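You operate a simulated robot arm through the tools that you are given. There is no shell and no other tool.

You are at the controls of a simulated robot arm. One attempt, no reset.

TASK
Put things in order on the top of the low pine table. At the end: the jar marked sepia stands on top of the round pad with blue back; the sheet with blue block stands where the sheet with brown block stood; the sheet with brown block stands where the blue pot marked chalk stood; the blue pot marked chalk stands where the jar marked sepia stood; whatever was shut is shut again. Leave all else as you found it, and nothing knocked over.

The check looks at the end state, three seconds after you hand in, the way a careful person would. Anything else that was tipped, shoved, dropped, spilled or broken makes it a failure. Flat cloth is picked up by pressing the open fingertips on it (5 to 10 N) and closing them slowly along it; thin cloth reads only 2 to 8 mm in the jaws.

THE ROBOT
A 7-joint arm with a two-finger parallel gripper, fixed in place. Base frame: the origin is on the floor under the middle of its stand, x ahead of it, y to its left, z up. Units: m, degrees, N and s.
With the tool pointing down near the work surface it reaches from about 0.12 to 0.66 m from the base axis. Its first joint turns from -66.0 to 66.0 degrees. Payload 2.4 kg.
The TCP is the grasp point between the finger pads, 0.03 m short of the fingertips. In the tool frame z runs along the fingers and y along their closing line. Largest opening 0.094 m; finger width 0.028, thickness 0.01; the body of the gripper, 0.05 by 0.096 m, starts 0.055 m behind the TCP.
Orientation is told as [roll, pitch, yaw] about the base's x, y, z axes, in that order, counted from this pose: with the fingers straight down and closing along the base's y, the tool's x points along the base's -x, its y along +y and its z along -z.

THE INTERFACE
- The arm moves only by the tool send_rows. Its argument "commands" is a list of rows, each a list of 7 numbers: the turn, a rotation vector about the tool's x, y, z in degrees, then the shift along the tool's x, y, z in cm, then the finger opening in cm, from 0 to 9.4. In form: [[wx, wy, wz, x, y, z, jaw], ...]. A call has 1 to 20 rows; each row shifts and turns the commanded pose from where the row before left it, along the tool's axes as they then stand. Rows are played at 5 a second. More than 0.05 m and 8.6 degrees between two rows, or a gripper value outside its range, and nothing of the call is played. Where a pose cannot be reached the arm comes as near as it can. A force on the tool above 40 N (or 10 N above the force at the start of the call, whichever is more), or a blocked arm, ends the call early, and 0.2 s more pass. Each finger travels about 0.153 m/s and halts on what it meets, pressing with about 38 N; the grip force reading is that of the motor and also rises with nothing between the fingers. The clock runs only during rows and for 0.2 s after the last one: add rows that do not move to give the fingers time. It gives the time, the measured TCP pose, the force on the tool (base axes), the opening and the grip force at its end, in the units of the frame above (readings bear some noise), with the torque about the TCP (base axes, N m) and any sound that the robot's microphone picked up.
- Cameras (640 x 400 px; columns grow to the right, rows downward): "scene" is fixed at [0.0332, 0.4793, 1.426]; the picture's right is [-0.77, -0.64, 0.00], its down [-0.46, 0.55, -0.69] and it looks along [0.44, -0.53, -0.72] (base axes); focal length 367 px, centre (320, 200). "wrist" rides on the gripper at [0.076, 0.014, -0.103] in the tool frame; the picture's right is [-0.18, 0.98, 0.00], its down [-0.75, -0.14, -0.64] and it looks along [-0.63, -0.12, 0.77] (tool axes); focal length 243 px, centre (320, 200). There is no depth. A picture from a camera that has moved, and an enlarged one, comes with that camera's place and axes in the base frame and with its lens.
- snapshot(camera): a new picture of that camera. No time passes.
- zoom(camera, box): a new picture of the part [left, top, right, bottom] of that camera's present view, enlarged. No time passes.
- hand_in(): hands the job in; it is judged then, once.

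Places have to be worked out from the pictures, the camera data and where the tool is seen. Open the gripper and draw the arm clear of the work before you hand the job in, unless the task says otherwise.

The tools are called after "Emit:" by a JSON object that holds its "api" and its "payload". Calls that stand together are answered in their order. send_rows: Moves the arm, as the interface text tells. Its arguments: {"type":"object","properties":{"commands":{"type":"array"}},"required":["commands"]} The other tools are called the same way: snapshot (camera) takes a picture; zoom (camera, box) takes an enlarged picture of a part of a camera's view; hand_in () hands the job in.

At the start:

```text
time_s: 0.0
eef_pos: [0.3953, 0.1015, 0.9538]
orientation: [0.1, -0.1, 0.0]
wrist_force: [-0.5, -0.2, 0.5]
wrist_torque: [-0.01, 0.0, -0.02]
finger_gap: 0.094
grip_force: 0.1
```

scene: 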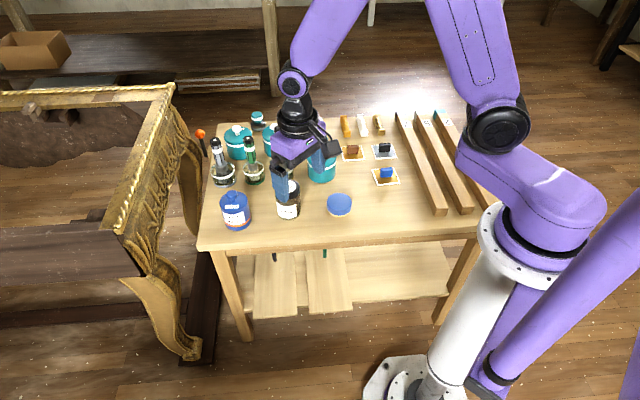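
wrist: 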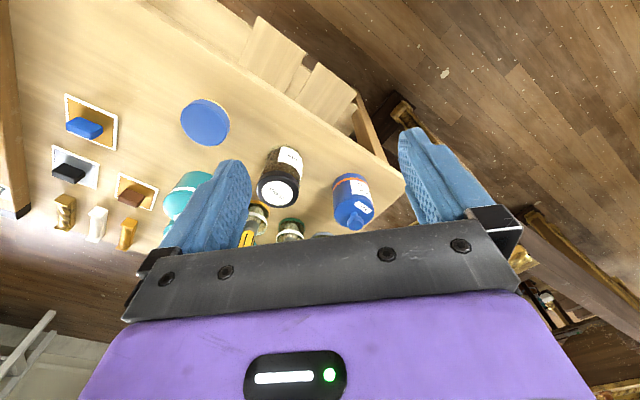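

I begin by looking closer at the table from both cameras to identify the objects.

Emit:
{"api": "zoom", "payload": {"camera": "scene", "box": [200, 100, 360, 200]}}

Emit:
{"api": "zoom", "payload": {"camera": "scene", "box": [200, 160, 360, 260]}}

Emit:
{"api": "zoom", "payload": {"camera": "scene", "box": [320, 100, 480, 200]}}

Emit:
{"api": "zoom", "payload": {"camera": "wrist", "box": [160, 120, 416, 280]}}

Emit:
{"api": "zoom", "payload": {"camera": "wrist", "box": [0, 80, 240, 230]}}

```text
4.00 times, centred on (280, 150) of scene
camera zoom: at [0.0332, 0.4793, 1.426], right [-0.77, -0.64, 0.0], down [-0.46, 0.55, -0.69], along [0.44, -0.53, -0.72], focal length 1468 px, centre (480, 400)
```

zoom: 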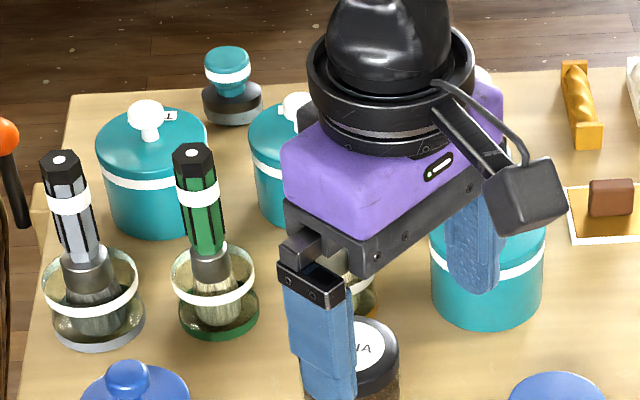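

```text
4.00 times, centred on (280, 210) of scene
camera zoom: at [0.0332, 0.4793, 1.426], right [-0.77, -0.64, 0.0], down [-0.46, 0.55, -0.69], along [0.44, -0.53, -0.72], focal length 1468 px, centre (480, 160)
```

zoom: 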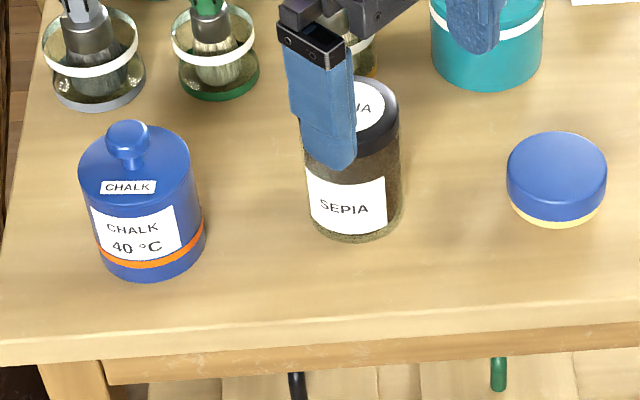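

```text
4.00 times, centred on (400, 150) of scene
camera zoom: at [0.0332, 0.4793, 1.426], right [-0.77, -0.64, 0.0], down [-0.46, 0.55, -0.69], along [0.44, -0.53, -0.72], focal length 1468 px, centre (0, 400)
```

zoom: 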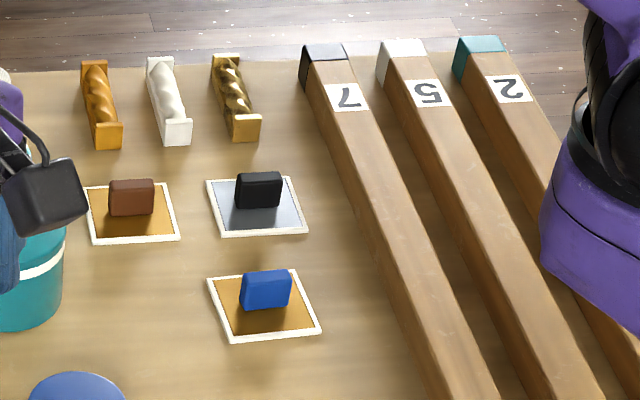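

```text
2.50 times, centred on (288, 200) of wrist
camera zoom: at [0.3184, 0.1147, 1.0551], right [0.18, 0.98, 0.0], down [0.75, -0.14, 0.64], along [0.63, -0.12, -0.77], focal length 606 px, centre (400, 200)
```

zoom: 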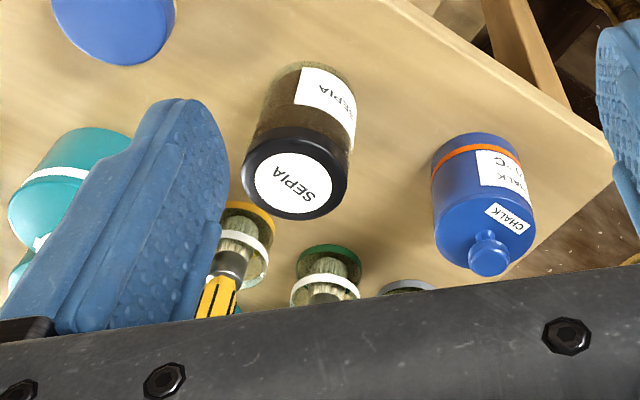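

```text
2.67 times, centred on (120, 155) of wrist
camera zoom: at [0.3184, 0.1147, 1.0551], right [0.18, 0.98, 0.0], down [0.75, -0.14, 0.64], along [0.63, -0.12, -0.77], focal length 647 px, centre (853, 320)
```

zoom: 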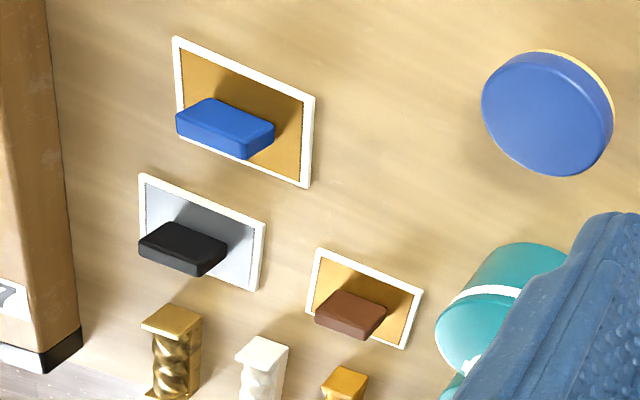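

The table top looks to be at about z≈0.67, with the pad near (0.43, -0.08). I raise the arm and shift it toward the right to get a wider look at all objects.

Emit:
{"api": "send_rows", "payload": {"commands": [[0, 0, 0, 2, -2, -3, 9.4], [0, 0, 0, 2, -3, -3, 9.4], [0, 0, 0, 2, -3, -2, 9.4], [0, 0, 0, 1, -2, 0, 9.4], [0, 0, 0, 0, 0, 0, 9.4]]}}

Emit:
{"api": "snapshot", "payload": {"camera": "wrist"}}

Emit:
{"api": "snapshot", "payload": {"camera": "scene"}}

```text
time_s: 1.2
eef_pos: [0.326, 0.0005, 1.0317]
orientation: [0.0, 0.0, 0.0]
wrist_force: [0.2, -0.1, -0.7]
wrist_torque: [0.01, -0.01, 0.0]
finger_gap: 0.0941
grip_force: 0.1
```

```text
taken
camera wrist: at [0.2481, 0.0141, 1.1345], right [0.18, 0.98, 0.0], down [0.75, -0.14, 0.64], along [0.63, -0.12, -0.77], focal length 243 px, centre (320, 200)
```

wrist: 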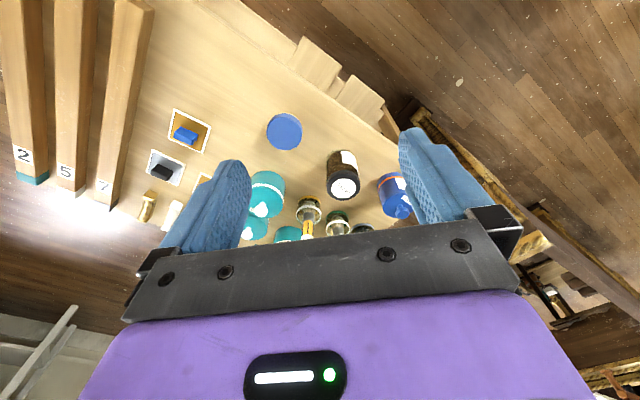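

```text
taken
```

scene: 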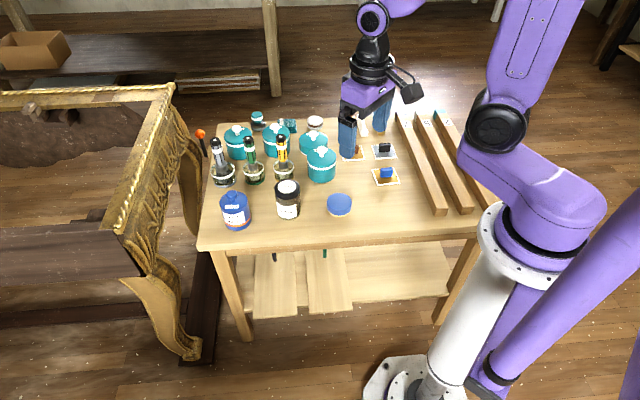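

The scene view of the pots is now clear; I zoom in on the sepia/chalk/brush area in both cameras.

Emit:
{"api": "zoom", "payload": {"camera": "scene", "box": [200, 140, 360, 240]}}

Emit:
{"api": "zoom", "payload": {"camera": "scene", "box": [216, 166, 312, 226]}}

Emit:
{"api": "zoom", "payload": {"camera": "wrist", "box": [220, 100, 412, 220]}}

Emit:
{"api": "zoom", "payload": {"camera": "wrist", "box": [100, 90, 260, 190]}}

```text
4.00 times, centred on (280, 190) of scene
camera zoom: at [0.0332, 0.4793, 1.426], right [-0.77, -0.64, 0.0], down [-0.46, 0.55, -0.69], along [0.44, -0.53, -0.72], focal length 1468 px, centre (480, 240)
```

zoom: 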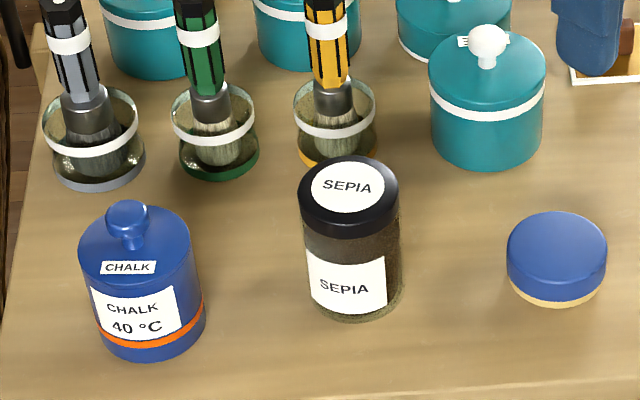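

```text
6.67 times, centred on (264, 196) of scene
camera zoom: at [0.0332, 0.4793, 1.426], right [-0.77, -0.64, 0.0], down [-0.46, 0.55, -0.69], along [0.44, -0.53, -0.72], focal length 2446 px, centre (693, 227)
```

zoom: 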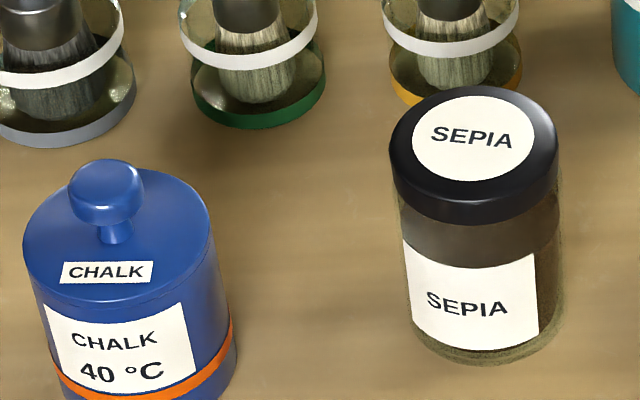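

```text
3.33 times, centred on (316, 160) of wrist
camera zoom: at [0.2481, 0.0141, 1.1345], right [0.18, 0.98, 0.0], down [0.75, -0.14, 0.64], along [0.63, -0.12, -0.77], focal length 809 px, centre (333, 333)
```

zoom: 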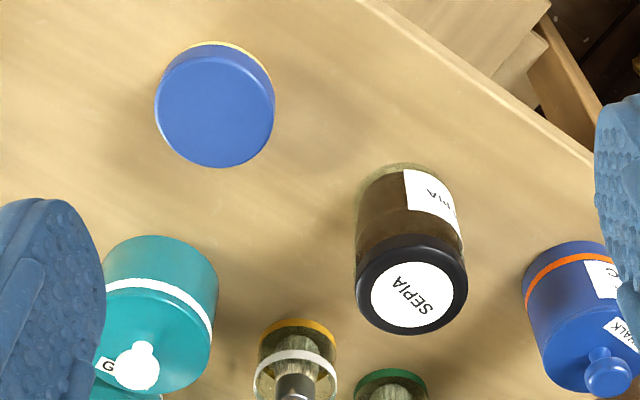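

```text
4.00 times, centred on (180, 140) of wrist
camera zoom: at [0.2481, 0.0141, 1.1345], right [0.18, 0.98, 0.0], down [0.75, -0.14, 0.64], along [0.63, -0.12, -0.77], focal length 970 px, centre (880, 440)
```

zoom: 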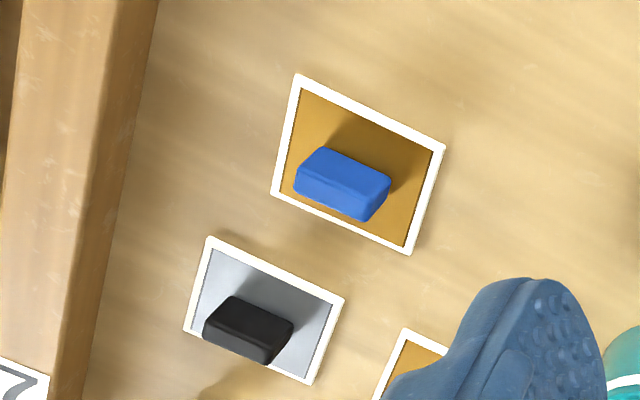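

The triangulation puts the sepia jar axis at about (0.537, 0.008) with lid top z≈0.76, and the chalk pot at about (0.619, 0.122) with its knob top at ~0.775. I move above the jar at a safe height to refine this with the wrist camera.

Emit:
{"api": "send_rows", "payload": {"commands": [[0, 0, 0, -3.5, 0.12, 2.0, 9.4], [0, 0, 0, -3.5, 0.12, 2.5, 9.4], [0, 0, 0, -3.5, 0.12, 2.5, 9.4], [0, 0, 0, -3.5, 0.12, 2.5, 9.4], [0, 0, 0, -3.5, 0.12, 2.5, 9.4], [0, 0, 0, -3.5, 0.15, 2.0, 9.4], [0, 0, 0, 0, 0, 1.0, 9.4], [0, 0, 0, 0, 0, 0, 9.4]]}}

Emit:
{"api": "snapshot", "payload": {"camera": "wrist"}}

Emit:
{"api": "snapshot", "payload": {"camera": "scene"}}

```text
time_s: 3.0
eef_pos: [0.5353, 0.0079, 0.8825]
orientation: [0.0, -0.1, -0.1]
wrist_force: [0.9, 0.1, 1.3]
wrist_torque: [0.03, 0.0, 0.01]
finger_gap: 0.094
grip_force: 0.1
```

```text
taken
camera wrist: at [0.4581, 0.0222, 0.9845], right [0.18, 0.98, 0.0], down [0.75, -0.14, 0.64], along [0.63, -0.12, -0.77], focal length 243 px, centre (320, 200)
```

wrist: 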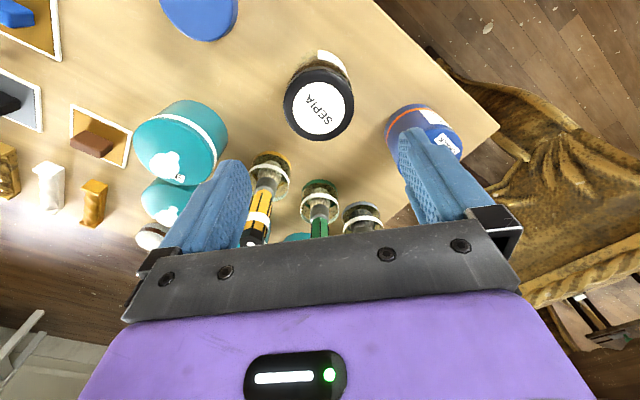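

```text
taken
```

scene: 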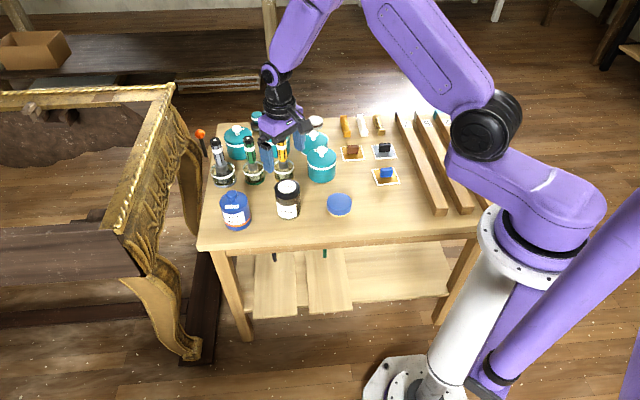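

The jar lid appears in column ~320, so the TCP is nearly above it. I zoom for precise measurements of the lid, pad and pot.

Emit:
{"api": "zoom", "payload": {"camera": "wrist", "box": [256, 40, 384, 140]}}

Emit:
{"api": "zoom", "payload": {"camera": "wrist", "box": [0, 0, 256, 160]}}

Emit:
{"api": "zoom", "payload": {"camera": "wrist", "box": [370, 80, 498, 180]}}

```text
4.00 times, centred on (320, 90) of wrist
camera zoom: at [0.4581, 0.0222, 0.9845], right [0.18, 0.98, 0.0], down [0.75, -0.14, 0.64], along [0.63, -0.12, -0.77], focal length 970 px, centre (320, 640)
```

zoom: 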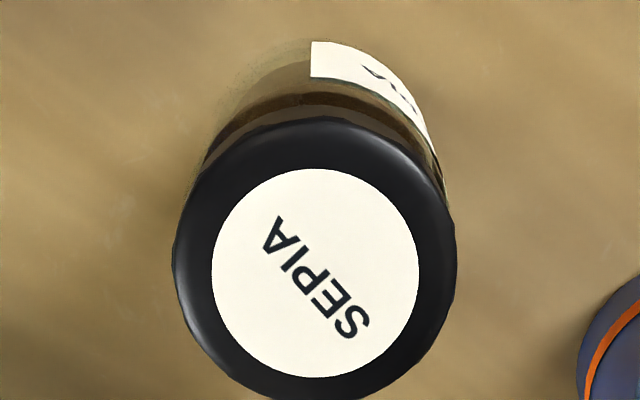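

```text
2.50 times, centred on (128, 80) of wrist
camera zoom: at [0.4581, 0.0222, 0.9845], right [0.18, 0.98, 0.0], down [0.75, -0.14, 0.64], along [0.63, -0.12, -0.77], focal length 606 px, centre (800, 500)
```

zoom: 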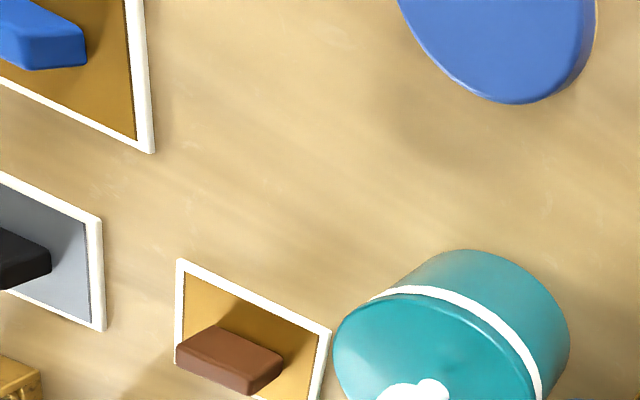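

```text
4.00 times, centred on (434, 130) of wrist
camera zoom: at [0.4581, 0.0222, 0.9845], right [0.18, 0.98, 0.0], down [0.75, -0.14, 0.64], along [0.63, -0.12, -0.77], focal length 970 px, centre (-136, 480)
```

zoom: 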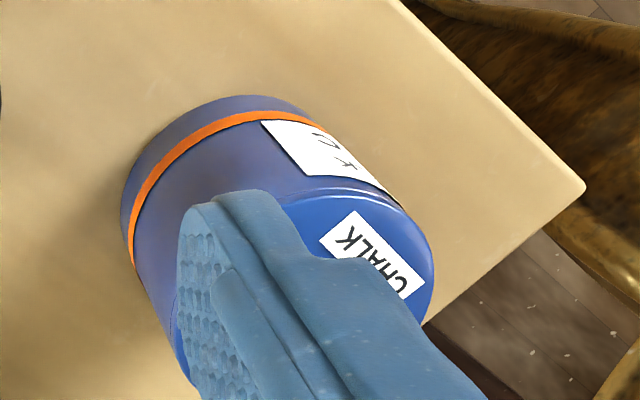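

The jar axis computes to (0.535, 0.007), which is right under the TCP. I descend with the fingers open to TCP z≈0.714, leaving about 1 cm between the gripper body and the lid.

Emit:
{"api": "send_rows", "payload": {"commands": [[0, 0, 0, 0, 0, 4, 9.4], [0, 0, 0, 0, 0, 4, 9.4], [0, 0, 0, 0, 0, 4, 9.4], [0, 0, 0, 0, 0, 3, 9.4], [0, 0, 0, 0, 0, 1.8, 9.4], [0, 0, 0, 0, 0, 0, 9.4]]}}

Emit:
{"api": "snapshot", "payload": {"camera": "wrist"}}

Emit:
{"api": "zoom", "payload": {"camera": "scene", "box": [240, 140, 336, 230]}}

```text
time_s: 4.4
eef_pos: [0.535, 0.0092, 0.7142]
orientation: [0.1, -0.1, 0.0]
wrist_force: [0.0, 0.5, -0.7]
wrist_torque: [0.03, -0.01, 0.01]
finger_gap: 0.0939
grip_force: 0.0
```

```text
taken
camera wrist: at [0.4582, 0.0229, 0.8169], right [0.18, 0.98, 0.0], down [0.75, -0.14, 0.64], along [0.63, -0.12, -0.77], focal length 243 px, centre (320, 200)
```

wrist: 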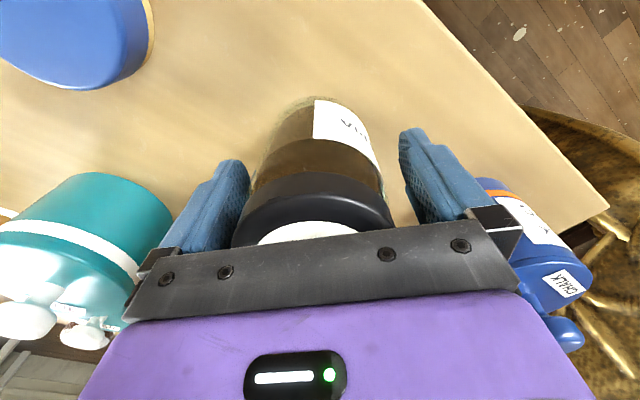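

```text
4.44 times, centred on (288, 185) of scene
camera zoom: at [0.0332, 0.4793, 1.426], right [-0.77, -0.64, 0.0], down [-0.46, 0.55, -0.69], along [0.44, -0.53, -0.72], focal length 1631 px, centre (462, 267)
```

zoom: 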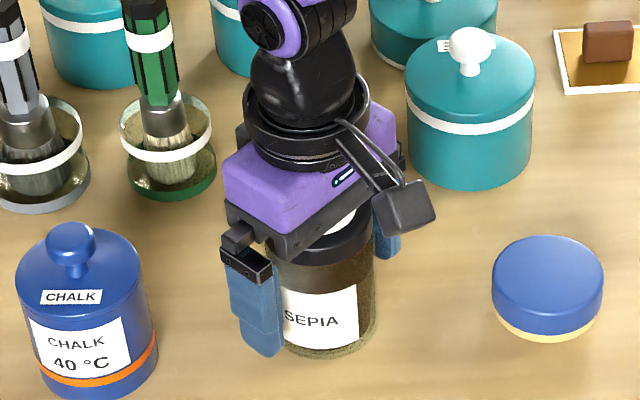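

The fingers straddle the jar cleanly with no contact. I close slowly in small steps.

Emit:
{"api": "send_rows", "payload": {"commands": [[0, 0, 0, 0, 0, 0, 8.4], [0, 0, 0, 0, 0, 0, 7.6], [0, 0, 0, 0, 0, 0, 7.2], [0, 0, 0, 0, 0, 0, 6.9], [0, 0, 0, 0, 0, 0, 6.6], [0, 0, 0, 0, 0, 0, 6.3], [0, 0, 0, 0, 0, 0, 6.0], [0, 0, 0, 0, 0, 0, 5.7], [0, 0, 0, 0, 0, 0, 5.5], [0, 0, 0, 0, 0, 0, 5.5]]}}

Emit:
{"api": "snapshot", "payload": {"camera": "wrist"}}

Emit:
{"api": "zoom", "payload": {"camera": "wrist", "box": [200, 80, 440, 230]}}

```text
time_s: 6.6
eef_pos: [0.5356, 0.0093, 0.7152]
orientation: [-0.1, -0.1, 0.1]
wrist_force: [2.9, 1.5, 5.6]
wrist_torque: [0.15, 0.12, -0.05]
finger_gap: 0.0677
grip_force: 37.8
```

```text
taken
camera wrist: at [0.4584, 0.023, 0.8173], right [0.18, 0.98, 0.0], down [0.75, -0.14, 0.64], along [0.63, -0.12, -0.77], focal length 243 px, centre (320, 200)
```

wrist: 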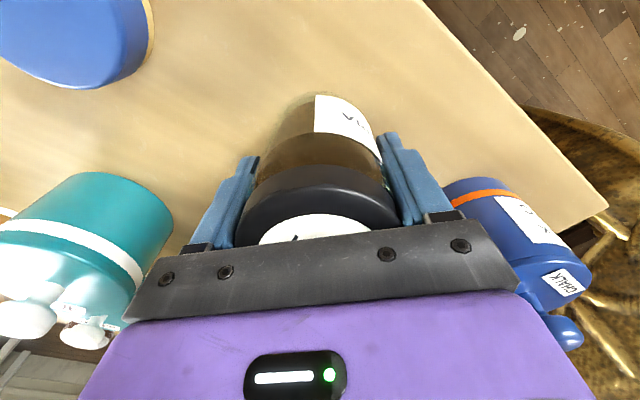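

```text
2.67 times, centred on (320, 155) of wrist
camera zoom: at [0.4584, 0.023, 0.8173], right [0.18, 0.98, 0.0], down [0.75, -0.14, 0.64], along [0.63, -0.12, -0.77], focal length 647 px, centre (320, 320)
```

zoom: 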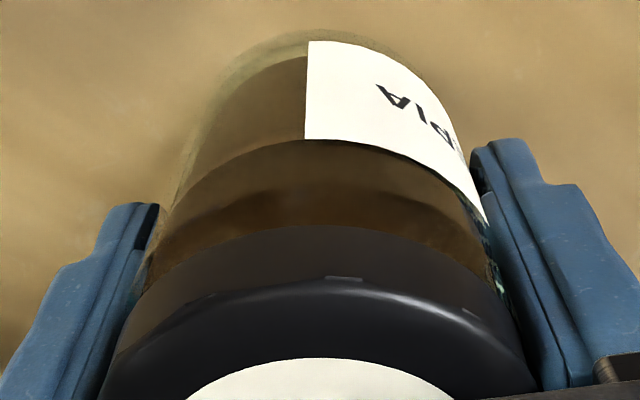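

Gripped at 67.7 mm. I lift a little more than 1 cm slowly to check that the whole jar (not just the lid) comes up.

Emit:
{"api": "send_rows", "payload": {"commands": [[0, 0, 0, 0, 0, -0.3, 5.5], [0, 0, 0, 0, 0, -0.4, 5.5], [0, 0, 0, 0, 0, -0.5, 5.5], [0, 0, 0, 0, 0, 0, 5.5]]}}

Emit:
{"api": "zoom", "payload": {"camera": "wrist", "box": [200, 80, 440, 230]}}

Emit:
{"api": "zoom", "payload": {"camera": "scene", "box": [240, 140, 336, 230]}}

```text
time_s: 7.6
eef_pos: [0.534, 0.0082, 0.7267]
orientation: [0.1, 0.1, 0.0]
wrist_force: [-1.3, -0.3, 0.3]
wrist_torque: [0.02, -0.04, 0.01]
finger_gap: 0.0679
grip_force: 38.1
```

```text
2.67 times, centred on (320, 155) of wrist
camera zoom: at [0.4584, 0.0224, 0.8294], right [0.18, 0.98, 0.0], down [0.75, -0.14, 0.64], along [0.63, -0.12, -0.77], focal length 647 px, centre (320, 320)
```

zoom: 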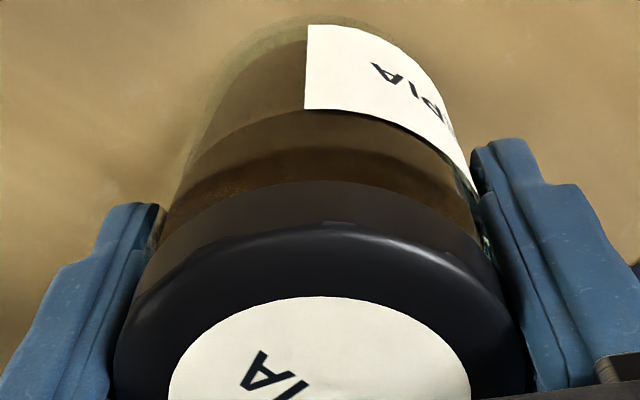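

```text
4.44 times, centred on (288, 185) of scene
camera zoom: at [0.0331, 0.4793, 1.4261], right [-0.77, -0.64, 0.0], down [-0.46, 0.55, -0.69], along [0.44, -0.53, -0.72], focal length 1631 px, centre (462, 267)
```

zoom: 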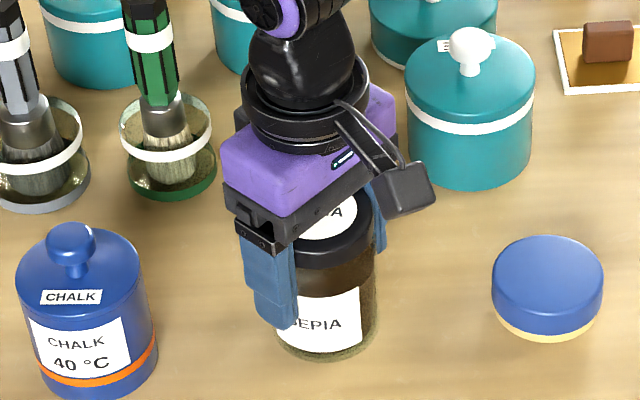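

The lid and jar stayed on the table: the fingers slid up along the jar. I open slightly, go back down, and re-grip while watching the forces to learn what's happening.

Emit:
{"api": "send_rows", "payload": {"commands": [[0, 0, 0, 0, 0, 0, 6.9], [0, 0, 0, 0, 0, 0, 7.6], [0, 0, 0, 0, 0, 0, 7.6], [0, 0, 0, 0, 0, 0.7, 7.6], [0, 0, 0, 0, 0, 0.6, 7.6], [0, 0, 0, 0, 0, 0, 7.6]]}}

Emit:
{"api": "zoom", "payload": {"camera": "wrist", "box": [200, 80, 440, 230]}}

Emit:
{"api": "zoom", "payload": {"camera": "scene", "box": [252, 160, 332, 230]}}

```text
time_s: 9.0
eef_pos: [0.5356, 0.0076, 0.7138]
orientation: [0.0, -0.1, 0.0]
wrist_force: [0.9, 0.3, -0.6]
wrist_torque: [0.01, 0.0, 0.04]
finger_gap: 0.0761
grip_force: 0.0
```

```text
2.67 times, centred on (320, 155) of wrist
camera zoom: at [0.4586, 0.0224, 0.8162], right [0.18, 0.98, 0.0], down [0.75, -0.14, 0.64], along [0.63, -0.12, -0.77], focal length 647 px, centre (320, 320)
```

zoom: 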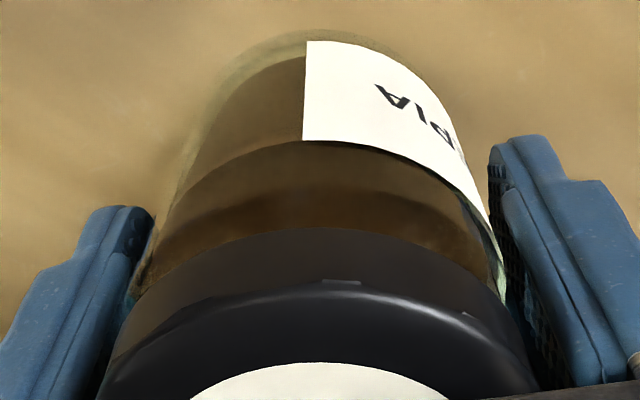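

```text
5.71 times, centred on (292, 195) of scene
camera zoom: at [0.0332, 0.4793, 1.426], right [-0.77, -0.64, 0.0], down [-0.46, 0.55, -0.69], along [0.44, -0.53, -0.72], focal length 2096 px, centre (480, 229)
```

zoom: 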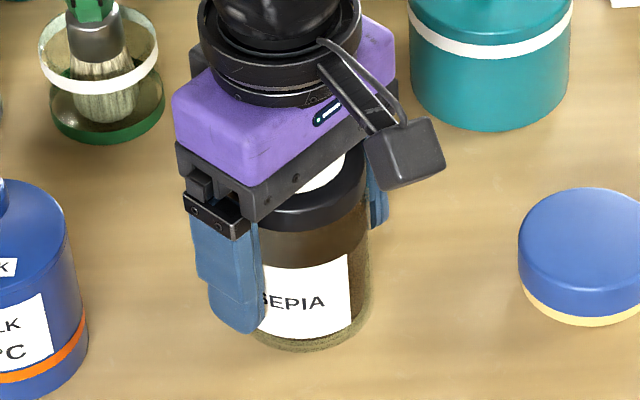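

The jar stands where it was. I re-grip (command well below the contact width) and lift only 3 mm to read the load.

Emit:
{"api": "send_rows", "payload": {"commands": [[0, 0, 0, 0, 0, 0, 7.2], [0, 0, 0, 0, 0, 0, 6.9], [0, 0, 0, 0, 0, 0, 6.6], [0, 0, 0, 0, 0, 0, 6.2], [0, 0, 0, 0, 0, 0, 5.5], [0, 0, 0, 0, 0, 0, 5.0], [0, 0, 0, 0, 0, 0, 5.0], [0, 0, 0, 0, 0, 0, 5.0]]}}

Emit:
{"api": "send_rows", "payload": {"commands": [[0, 0, 0, 0, 0, -0.3, 5.0]]}}

Emit:
{"api": "zoom", "payload": {"camera": "wrist", "box": [200, 80, 440, 230]}}

```text
time_s: 10.8
eef_pos: [0.5363, 0.0084, 0.7131]
orientation: [0.0, -0.1, 0.0]
wrist_force: [-2.0, -0.4, 1.8]
wrist_torque: [0.14, 0.09, 0.09]
finger_gap: 0.0676
grip_force: 38.0
```

```text
time_s: 11.2
eef_pos: [0.5361, 0.0085, 0.717]
orientation: [0.0, -0.1, 0.0]
wrist_force: [-0.6, 0.3, -3.8]
wrist_torque: [0.01, 0.01, 0.0]
finger_gap: 0.0676
grip_force: 38.2
```

```text
2.67 times, centred on (320, 155) of wrist
camera zoom: at [0.4587, 0.0223, 0.8189], right [0.18, 0.98, 0.0], down [0.75, -0.14, 0.64], along [0.63, -0.12, -0.77], focal length 647 px, centre (320, 320)
```

zoom: 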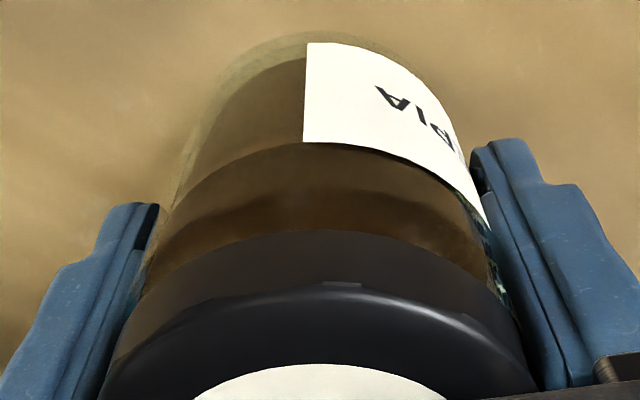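

Now the tool carries about 3.8 N and the jar did not move relative to the fingers, so it seems to be held. I raise a further small step and check again.

Emit:
{"api": "send_rows", "payload": {"commands": [[0, 0, 0, 0, 0, -0.3, 5.0], [0, 0, 0, 0, 0, 0, 5.0]]}}

Emit:
{"api": "zoom", "payload": {"camera": "wrist", "box": [200, 80, 440, 230]}}

Emit:
{"api": "zoom", "payload": {"camera": "scene", "box": [252, 160, 332, 230]}}

```text
time_s: 11.8
eef_pos: [0.5363, 0.0079, 0.7189]
orientation: [0.0, -0.1, 0.0]
wrist_force: [0.1, 0.5, -4.1]
wrist_torque: [0.01, -0.02, 0.02]
finger_gap: 0.0679
grip_force: 38.2
```

```text
2.67 times, centred on (320, 155) of wrist
camera zoom: at [0.4588, 0.0225, 0.822], right [0.18, 0.98, 0.0], down [0.75, -0.14, 0.64], along [0.63, -0.12, -0.77], focal length 647 px, centre (320, 320)
```

zoom: 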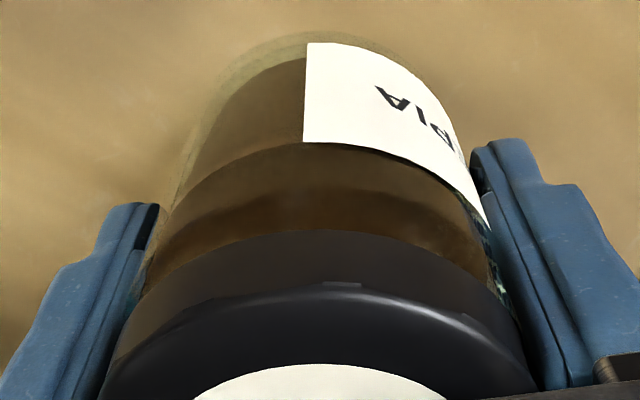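

```text
5.71 times, centred on (292, 195) of scene
camera zoom: at [0.0332, 0.4793, 1.426], right [-0.77, -0.64, 0.0], down [-0.46, 0.55, -0.69], along [0.44, -0.53, -0.72], focal length 2096 px, centre (480, 229)
```

zoom: 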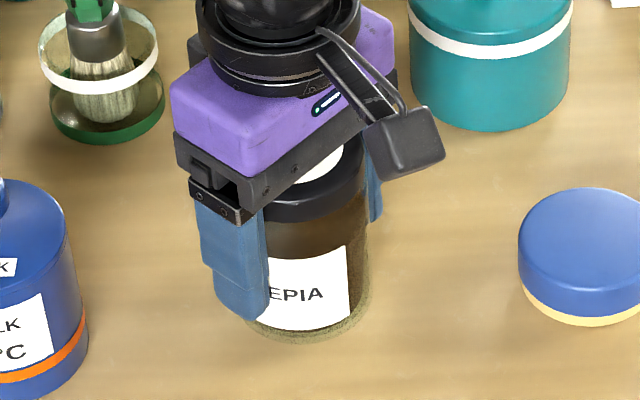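

The jar is now clearly lifted, with no slip and a weight of about 4 N. I continue raising slowly in 2-3 mm rows to clear the pad height, and check again.

Emit:
{"api": "send_rows", "payload": {"commands": [[0, 0, 0, 0, 0, -0.2, 5.0], [0, 0, 0, 0, 0, -0.25, 5.0], [0, 0, 0, 0, 0, -0.25, 5.0], [0, 0, 0, 0, 0, -0.25, 5.0], [0, 0, 0, 0, 0, -0.25, 5.0], [0, 0, 0, 0, 0, -0.25, 5.0], [0, 0, 0, 0, 0, -0.2, 5.0], [0, 0, 0, 0, 0, 0, 5.0]]}}

Emit:
{"api": "zoom", "payload": {"camera": "wrist", "box": [200, 80, 440, 230]}}

Emit:
{"api": "zoom", "payload": {"camera": "scene", "box": [252, 160, 332, 230]}}

```text
time_s: 13.6
eef_pos: [0.5357, 0.0082, 0.7353]
orientation: [0.0, 0.0, 0.0]
wrist_force: [0.2, -0.1, -3.2]
wrist_torque: [0.01, -0.03, -0.01]
finger_gap: 0.0678
grip_force: 39.0
```

```text
2.67 times, centred on (320, 155) of wrist
camera zoom: at [0.4584, 0.0223, 0.8385], right [0.18, 0.98, 0.0], down [0.75, -0.14, 0.64], along [0.63, -0.12, -0.77], focal length 647 px, centre (320, 320)
```

zoom: 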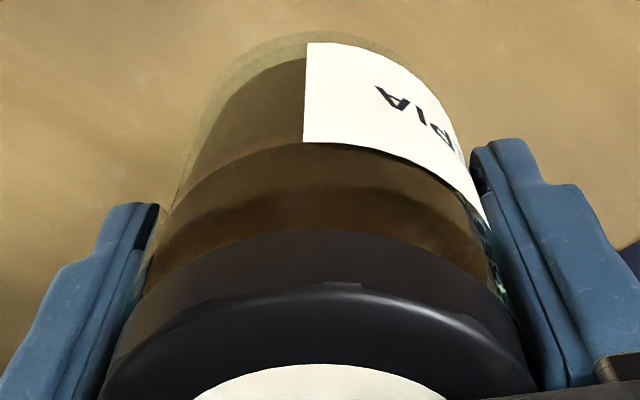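

```text
5.71 times, centred on (292, 195) of scene
camera zoom: at [0.0332, 0.4793, 1.426], right [-0.77, -0.64, 0.0], down [-0.46, 0.55, -0.69], along [0.44, -0.53, -0.72], focal length 2096 px, centre (480, 229)
```

zoom: 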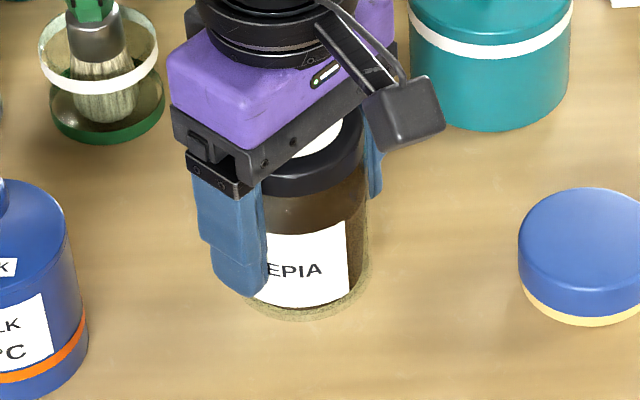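

The grip is stable. I raise the jar 4.5 cm more, then move toward the pad, stopping beside it so the wrist camera can see the pad for a precise fix.

Emit:
{"api": "send_rows", "payload": {"commands": [[0, 0, 0, 0, 0, -0.4, 5.0], [0, 0, 0, 0, 0, -0.8, 5.0], [0, 0, 0, 0, 0, -1.0, 5.0], [0, 0, 0, 0, 0, -1.0, 5.0], [0, 0, 0, 0.4, 0, -0.8, 5.0], [0, 0, 0, 0.9, -0.1, -0.4, 5.0], [0, 0, 0, 1.2, -0.2, 0, 5.0], [0, 0, 0, 1.4, -0.2, 0, 5.0], [0, 0, 0, 1.2, -0.2, 0, 5.0], [0, 0, 0, 0.9, -0.1, 0, 5.0], [0, 0, 0, 0.5, 0, 0, 5.0], [0, 0, 0, 0, 0, 0, 5.0]]}}

Emit:
{"api": "snapshot", "payload": {"camera": "wrist"}}

Emit:
{"api": "zoom", "payload": {"camera": "wrist", "box": [130, 30, 290, 130]}}

Emit:
{"api": "zoom", "payload": {"camera": "scene", "box": [260, 150, 370, 230]}}

```text
time_s: 16.2
eef_pos: [0.4702, -0.0, 0.7816]
orientation: [0.0, -0.1, -0.1]
wrist_force: [0.5, 0.0, -4.3]
wrist_torque: [0.01, -0.01, 0.0]
finger_gap: 0.0678
grip_force: 37.8
```

```text
taken
camera wrist: at [0.3933, 0.0142, 0.8832], right [0.18, 0.98, 0.0], down [0.75, -0.14, 0.64], along [0.63, -0.12, -0.77], focal length 243 px, centre (320, 200)
```

wrist: 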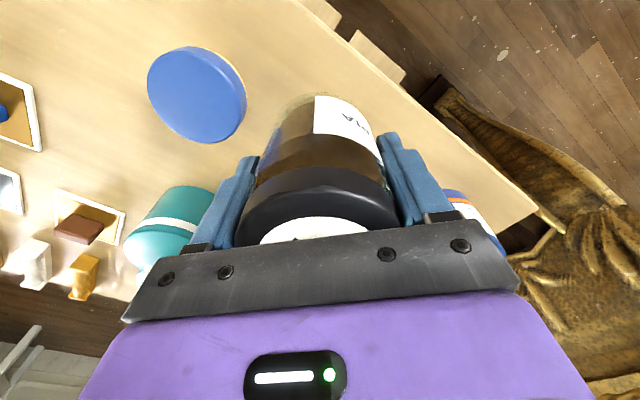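

```text
4.00 times, centred on (210, 80) of wrist
camera zoom: at [0.3933, 0.0142, 0.8832], right [0.18, 0.98, 0.0], down [0.75, -0.14, 0.64], along [0.63, -0.12, -0.77], focal length 970 px, centre (760, 680)
```

zoom: 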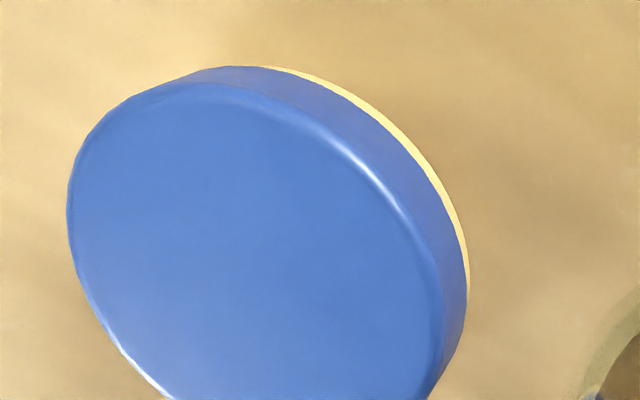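

```text
5.00 times, centred on (315, 190) of scene
camera zoom: at [0.0332, 0.4793, 1.426], right [-0.77, -0.64, 0.0], down [-0.46, 0.55, -0.69], along [0.44, -0.53, -0.72], focal length 1834 px, centre (345, 250)
```

zoom: 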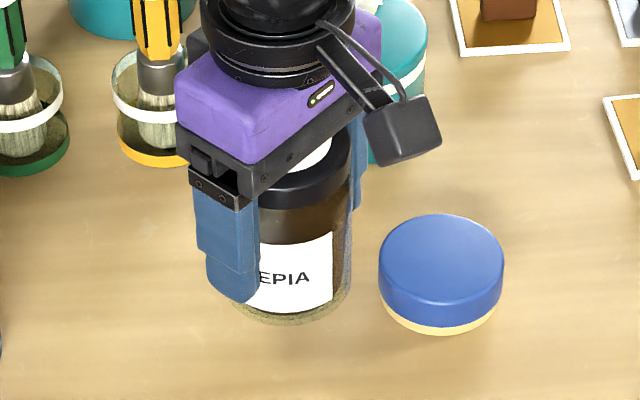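

I need the full pad outline, so I zoom with a slightly larger box.

Emit:
{"api": "zoom", "payload": {"camera": "wrist", "box": [120, 30, 280, 155]}}

```text
3.20 times, centred on (200, 92) of wrist
camera zoom: at [0.3933, 0.0142, 0.8832], right [0.18, 0.98, 0.0], down [0.75, -0.14, 0.64], along [0.63, -0.12, -0.77], focal length 776 px, centre (704, 544)
```

zoom: 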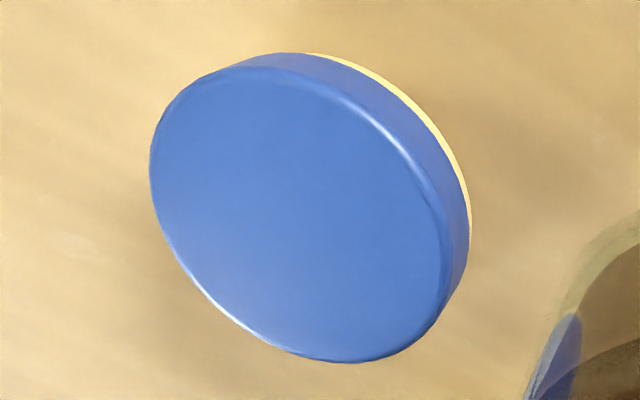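

The pad top comes out at about (0.4375, -0.0935, 0.688), radius ~34.5 mm, and both cameras agree. I move the jar above it and lower to about 1 cm over the pad.

Emit:
{"api": "send_rows", "payload": {"commands": [[0, 0, 0, 0.2, -0.6, 0, 5.0], [0, 0, 0, 0.4, -1.2, 0, 5.0], [0, 0, 0, 0.5, -1.5, 0, 5.0], [0, 0, 0, 0.5, -1.5, 0, 5.0], [0, 0, 0, 0.5, -1.5, 0, 5.0], [0, 0, 0, 0.5, -1.35, 0, 5.0], [0, 0, 0, 0.35, -1.1, 0, 5.0], [0, 0, 0, 0.22, -0.6, 0, 5.0], [0, 0, 0, 0, 0, 0.6, 5.0], [0, 0, 0, 0, 0, 1.0, 5.0], [0, 0, 0, 0, 0, 0.9, 5.0], [0, 0, 0, 0, 0, 0.6, 5.0], [0, 0, 0, 0, 0, 0.4, 5.0], [0, 0, 0, 0, 0, 0, 5.0]]}}

Emit:
{"api": "snapshot", "payload": {"camera": "wrist"}}

Emit:
{"api": "zoom", "payload": {"camera": "scene", "box": [290, 150, 390, 230]}}

```text
time_s: 19.2
eef_pos: [0.4384, -0.093, 0.746]
orientation: [0.0, -0.1, 0.0]
wrist_force: [-3.0, 2.0, 14.9]
wrist_torque: [0.08, 0.24, 0.01]
finger_gap: 0.0675
grip_force: 38.3
```

```text
taken
camera wrist: at [0.3614, -0.0793, 0.8481], right [0.18, 0.98, 0.0], down [0.75, -0.14, 0.64], along [0.63, -0.12, -0.77], focal length 243 px, centre (320, 200)
```

wrist: 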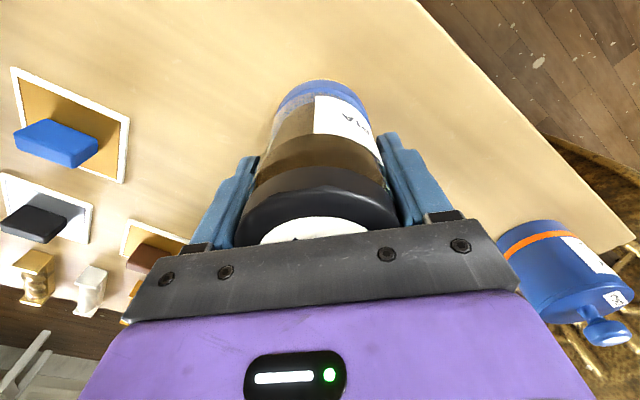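

```text
5.00 times, centred on (340, 190) of scene
camera zoom: at [0.0329, 0.4794, 1.426], right [-0.77, -0.64, 0.0], down [-0.46, 0.55, -0.69], along [0.44, -0.53, -0.72], focal length 1834 px, centre (220, 250)
```

zoom: 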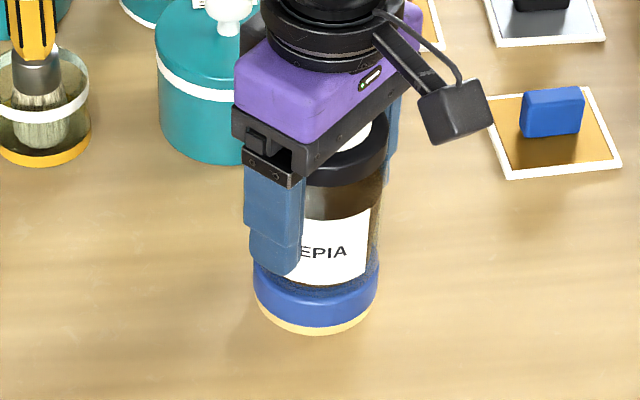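

Contact came earlier than expected: +15 N on the tool at TCP z=0.746, so the jar bottom is on the pad. I ease the pressure by raising 1 mm and look closely at the alignment.

Emit:
{"api": "send_rows", "payload": {"commands": [[0, 0, 0, 0, 0, -0.1, 5.0], [0, 0, 0, 0, 0, 0, 5.0]]}}

Emit:
{"api": "zoom", "payload": {"camera": "wrist", "box": [260, 60, 388, 140]}}

Emit:
{"api": "zoom", "payload": {"camera": "scene", "box": [325, 180, 373, 220]}}

```text
time_s: 19.8
eef_pos: [0.4399, -0.0935, 0.7455]
orientation: [0.0, 0.0, 0.0]
wrist_force: [-1.3, 1.7, 0.3]
wrist_torque: [0.09, 0.03, -0.01]
finger_gap: 0.0674
grip_force: 37.8
```

```text
5.00 times, centred on (324, 100) of wrist
camera zoom: at [0.3615, -0.0795, 0.8483], right [0.18, 0.98, 0.0], down [0.75, -0.14, 0.64], along [0.63, -0.12, -0.77], focal length 1213 px, centre (300, 700)
```

zoom: 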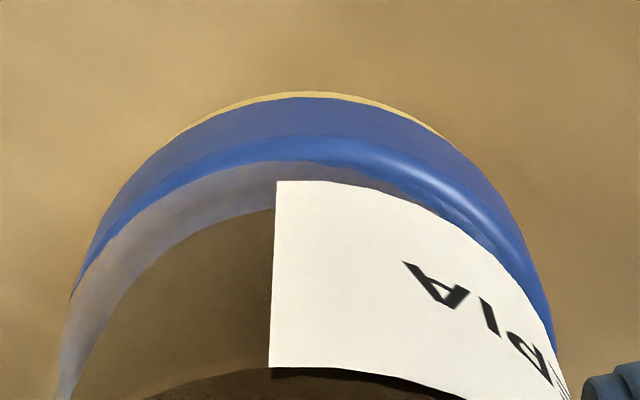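

```text
10.00 times, centred on (349, 200) of scene
camera zoom: at [0.0332, 0.4793, 1.426], right [-0.77, -0.64, 0.0], down [-0.46, 0.55, -0.69], along [0.44, -0.53, -0.72], focal length 3669 px, centre (30, 200)
```

zoom: 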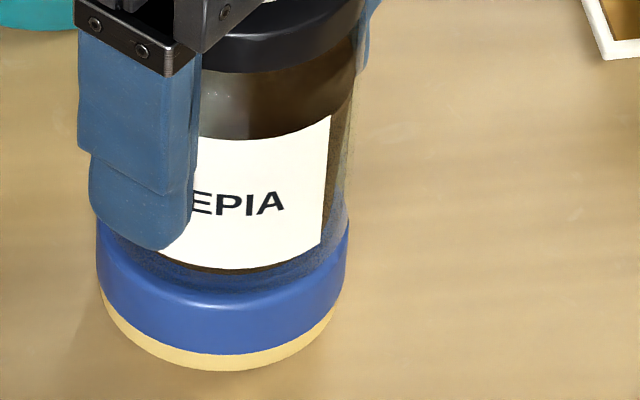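

The jar sits within about 1-2 mm of the pad's centre, with its weight on the pad (Fz≈0). I open slowly and then withdraw straight up.

Emit:
{"api": "send_rows", "payload": {"commands": [[0, 0, 0, 0, 0, 0, 6.7], [0, 0, 0, 0, 0, 0, 6.9], [0, 0, 0, 0, 0, 0, 7.2], [0, 0, 0, 0, 0, 0, 7.8], [0, 0, 0, 0, 0, 0, 8.6], [0, 0, 0, 0, 0, 0, 9.4], [0, 0, 0, 0, 0, 0, 9.4]]}}

Emit:
{"api": "snapshot", "payload": {"camera": "wrist"}}

Emit:
{"api": "zoom", "payload": {"camera": "scene", "box": [290, 150, 390, 230]}}

```text
time_s: 21.4
eef_pos: [0.4386, -0.0935, 0.7457]
orientation: [0.0, -0.2, -0.1]
wrist_force: [-0.5, 0.0, 0.1]
wrist_torque: [-0.04, 0.02, -0.01]
finger_gap: 0.0939
grip_force: 0.0
```

```text
taken
camera wrist: at [0.3616, -0.0796, 0.8485], right [0.18, 0.98, 0.0], down [0.75, -0.14, 0.64], along [0.63, -0.12, -0.77], focal length 243 px, centre (320, 200)
```

wrist: 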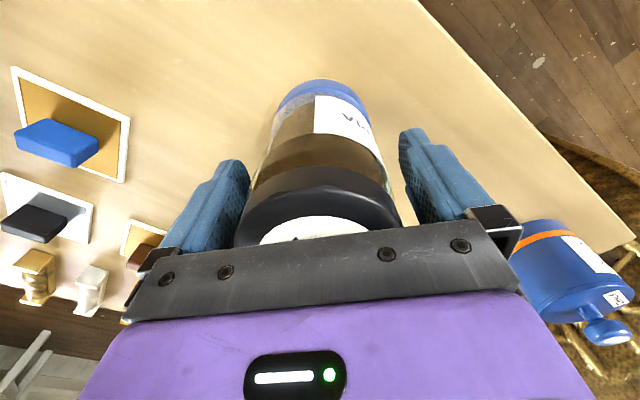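

```text
5.00 times, centred on (340, 190) of scene
camera zoom: at [0.0332, 0.4793, 1.426], right [-0.77, -0.64, 0.0], down [-0.46, 0.55, -0.69], along [0.44, -0.53, -0.72], focal length 1834 px, centre (220, 250)
```

zoom: 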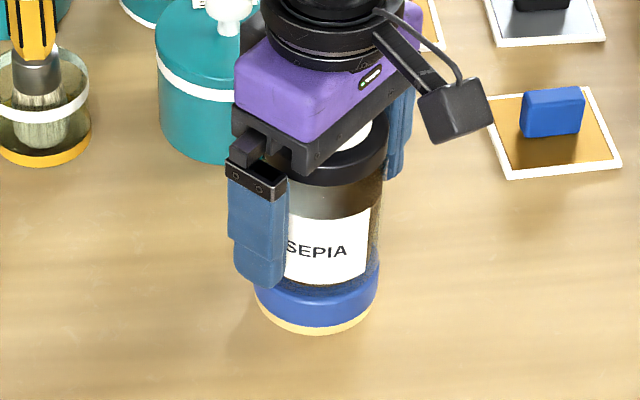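

The jar stands on the pad undisturbed. I withdraw straight up and move over toward the chalk pot.

Emit:
{"api": "send_rows", "payload": {"commands": [[0, 0, 0, 0, 0, -1, 9.4], [0, 0, 0, 0, 0, -2, 9.4], [0, 0, 0, 0, 0, -3, 9.4], [0, 0, 0, 0, 0, -4, 9.4], [0, 0, 0, 0, 0, -4, 9.4], [0, 0, 0, -2, 3, 0, 9.4], [0, 0, 0, -3, 4, 0, 9.4], [0, 0, 0, -3, 4, 0, 9.4], [0, 0, 0, -3, 4, 0, 9.4], [0, 0, 0, -3, 4, 0, 9.4], [0, 0, 0, -2, 1.5, 0, 9.4], [0, 0, 0, 0, 0, 0, 9.4]]}}

Emit:
{"api": "snapshot", "payload": {"camera": "wrist"}}

Emit:
{"api": "snapshot", "payload": {"camera": "scene"}}

Emit:
{"api": "zoom", "payload": {"camera": "scene", "box": [290, 150, 390, 230]}}

```text
time_s: 24.0
eef_pos: [0.5987, 0.1114, 0.8855]
orientation: [0.0, 0.1, 0.0]
wrist_force: [-1.0, -0.4, -0.5]
wrist_torque: [0.01, -0.02, -0.02]
finger_gap: 0.094
grip_force: 0.2
```

```text
taken
camera wrist: at [0.5217, 0.1261, 0.9883], right [0.18, 0.98, 0.0], down [0.75, -0.14, 0.64], along [0.63, -0.12, -0.77], focal length 243 px, centre (320, 200)
```

wrist: 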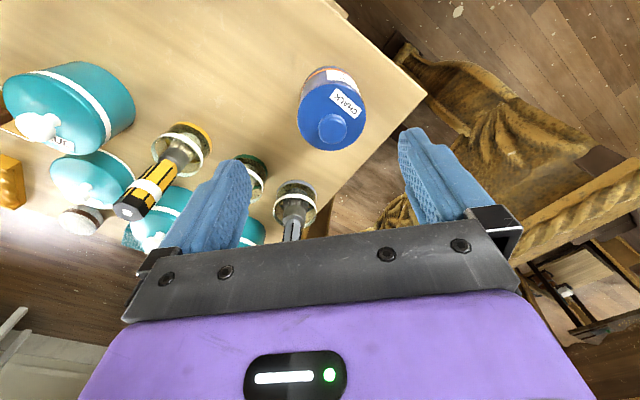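

```text
taken
```

scene: 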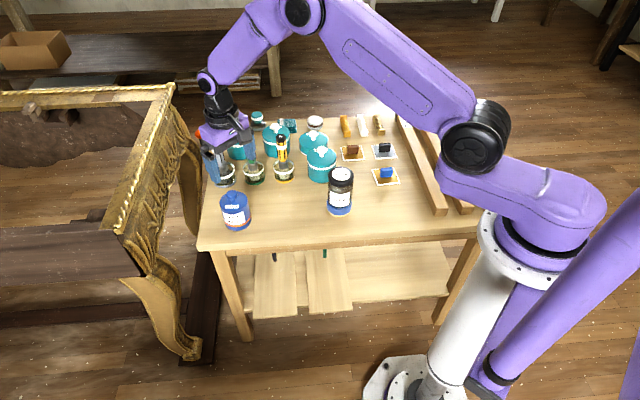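

```text
5.00 times, centred on (340, 190) of scene
camera zoom: at [0.0332, 0.4793, 1.426], right [-0.77, -0.64, 0.0], down [-0.46, 0.55, -0.69], along [0.44, -0.53, -0.72], focal length 1834 px, centre (220, 250)
```

zoom: 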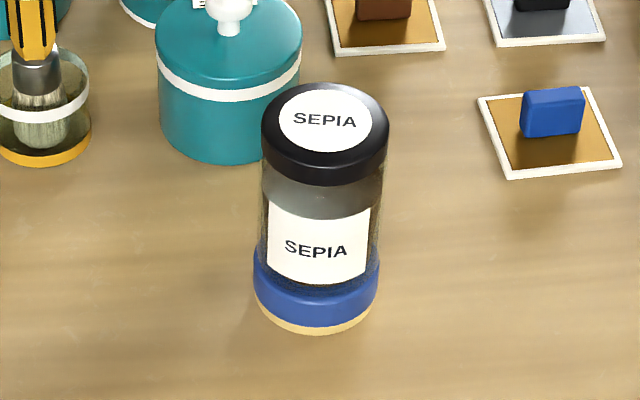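

The jar looks well seated on the pad. Now I measure the chalk pot with a zoom.

Emit:
{"api": "zoom", "payload": {"camera": "wrist", "box": [270, 50, 398, 160]}}

Emit:
{"api": "zoom", "payload": {"camera": "scene", "box": [206, 180, 266, 240]}}

```text
3.64 times, centred on (334, 105) of wrist
camera zoom: at [0.5217, 0.1261, 0.9883], right [0.18, 0.98, 0.0], down [0.75, -0.14, 0.64], along [0.63, -0.12, -0.77], focal length 882 px, centre (269, 546)
```

zoom: 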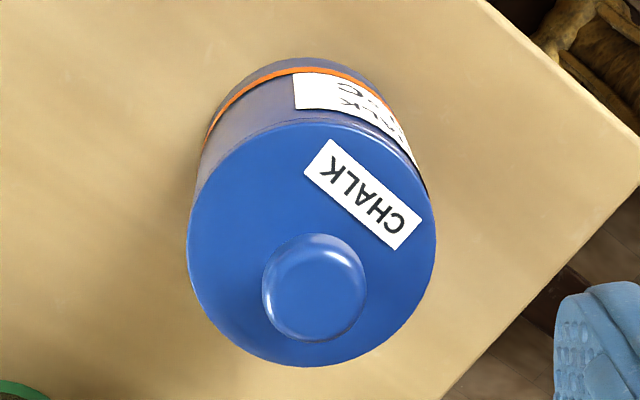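

```text
6.67 times, centred on (236, 210) of scene
camera zoom: at [0.0332, 0.4793, 1.426], right [-0.77, -0.64, 0.0], down [-0.46, 0.55, -0.69], along [0.44, -0.53, -0.72], focal length 2446 px, centre (880, 133)
```

zoom: 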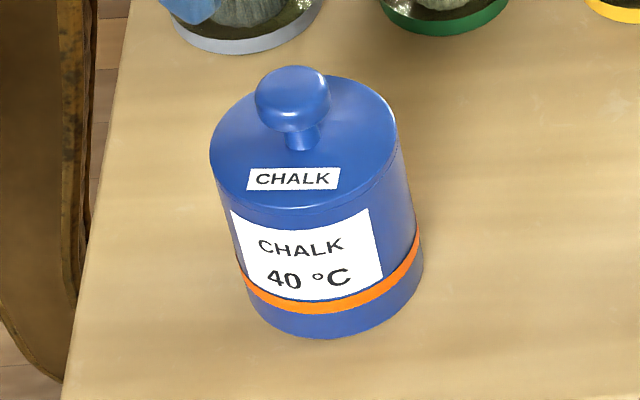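

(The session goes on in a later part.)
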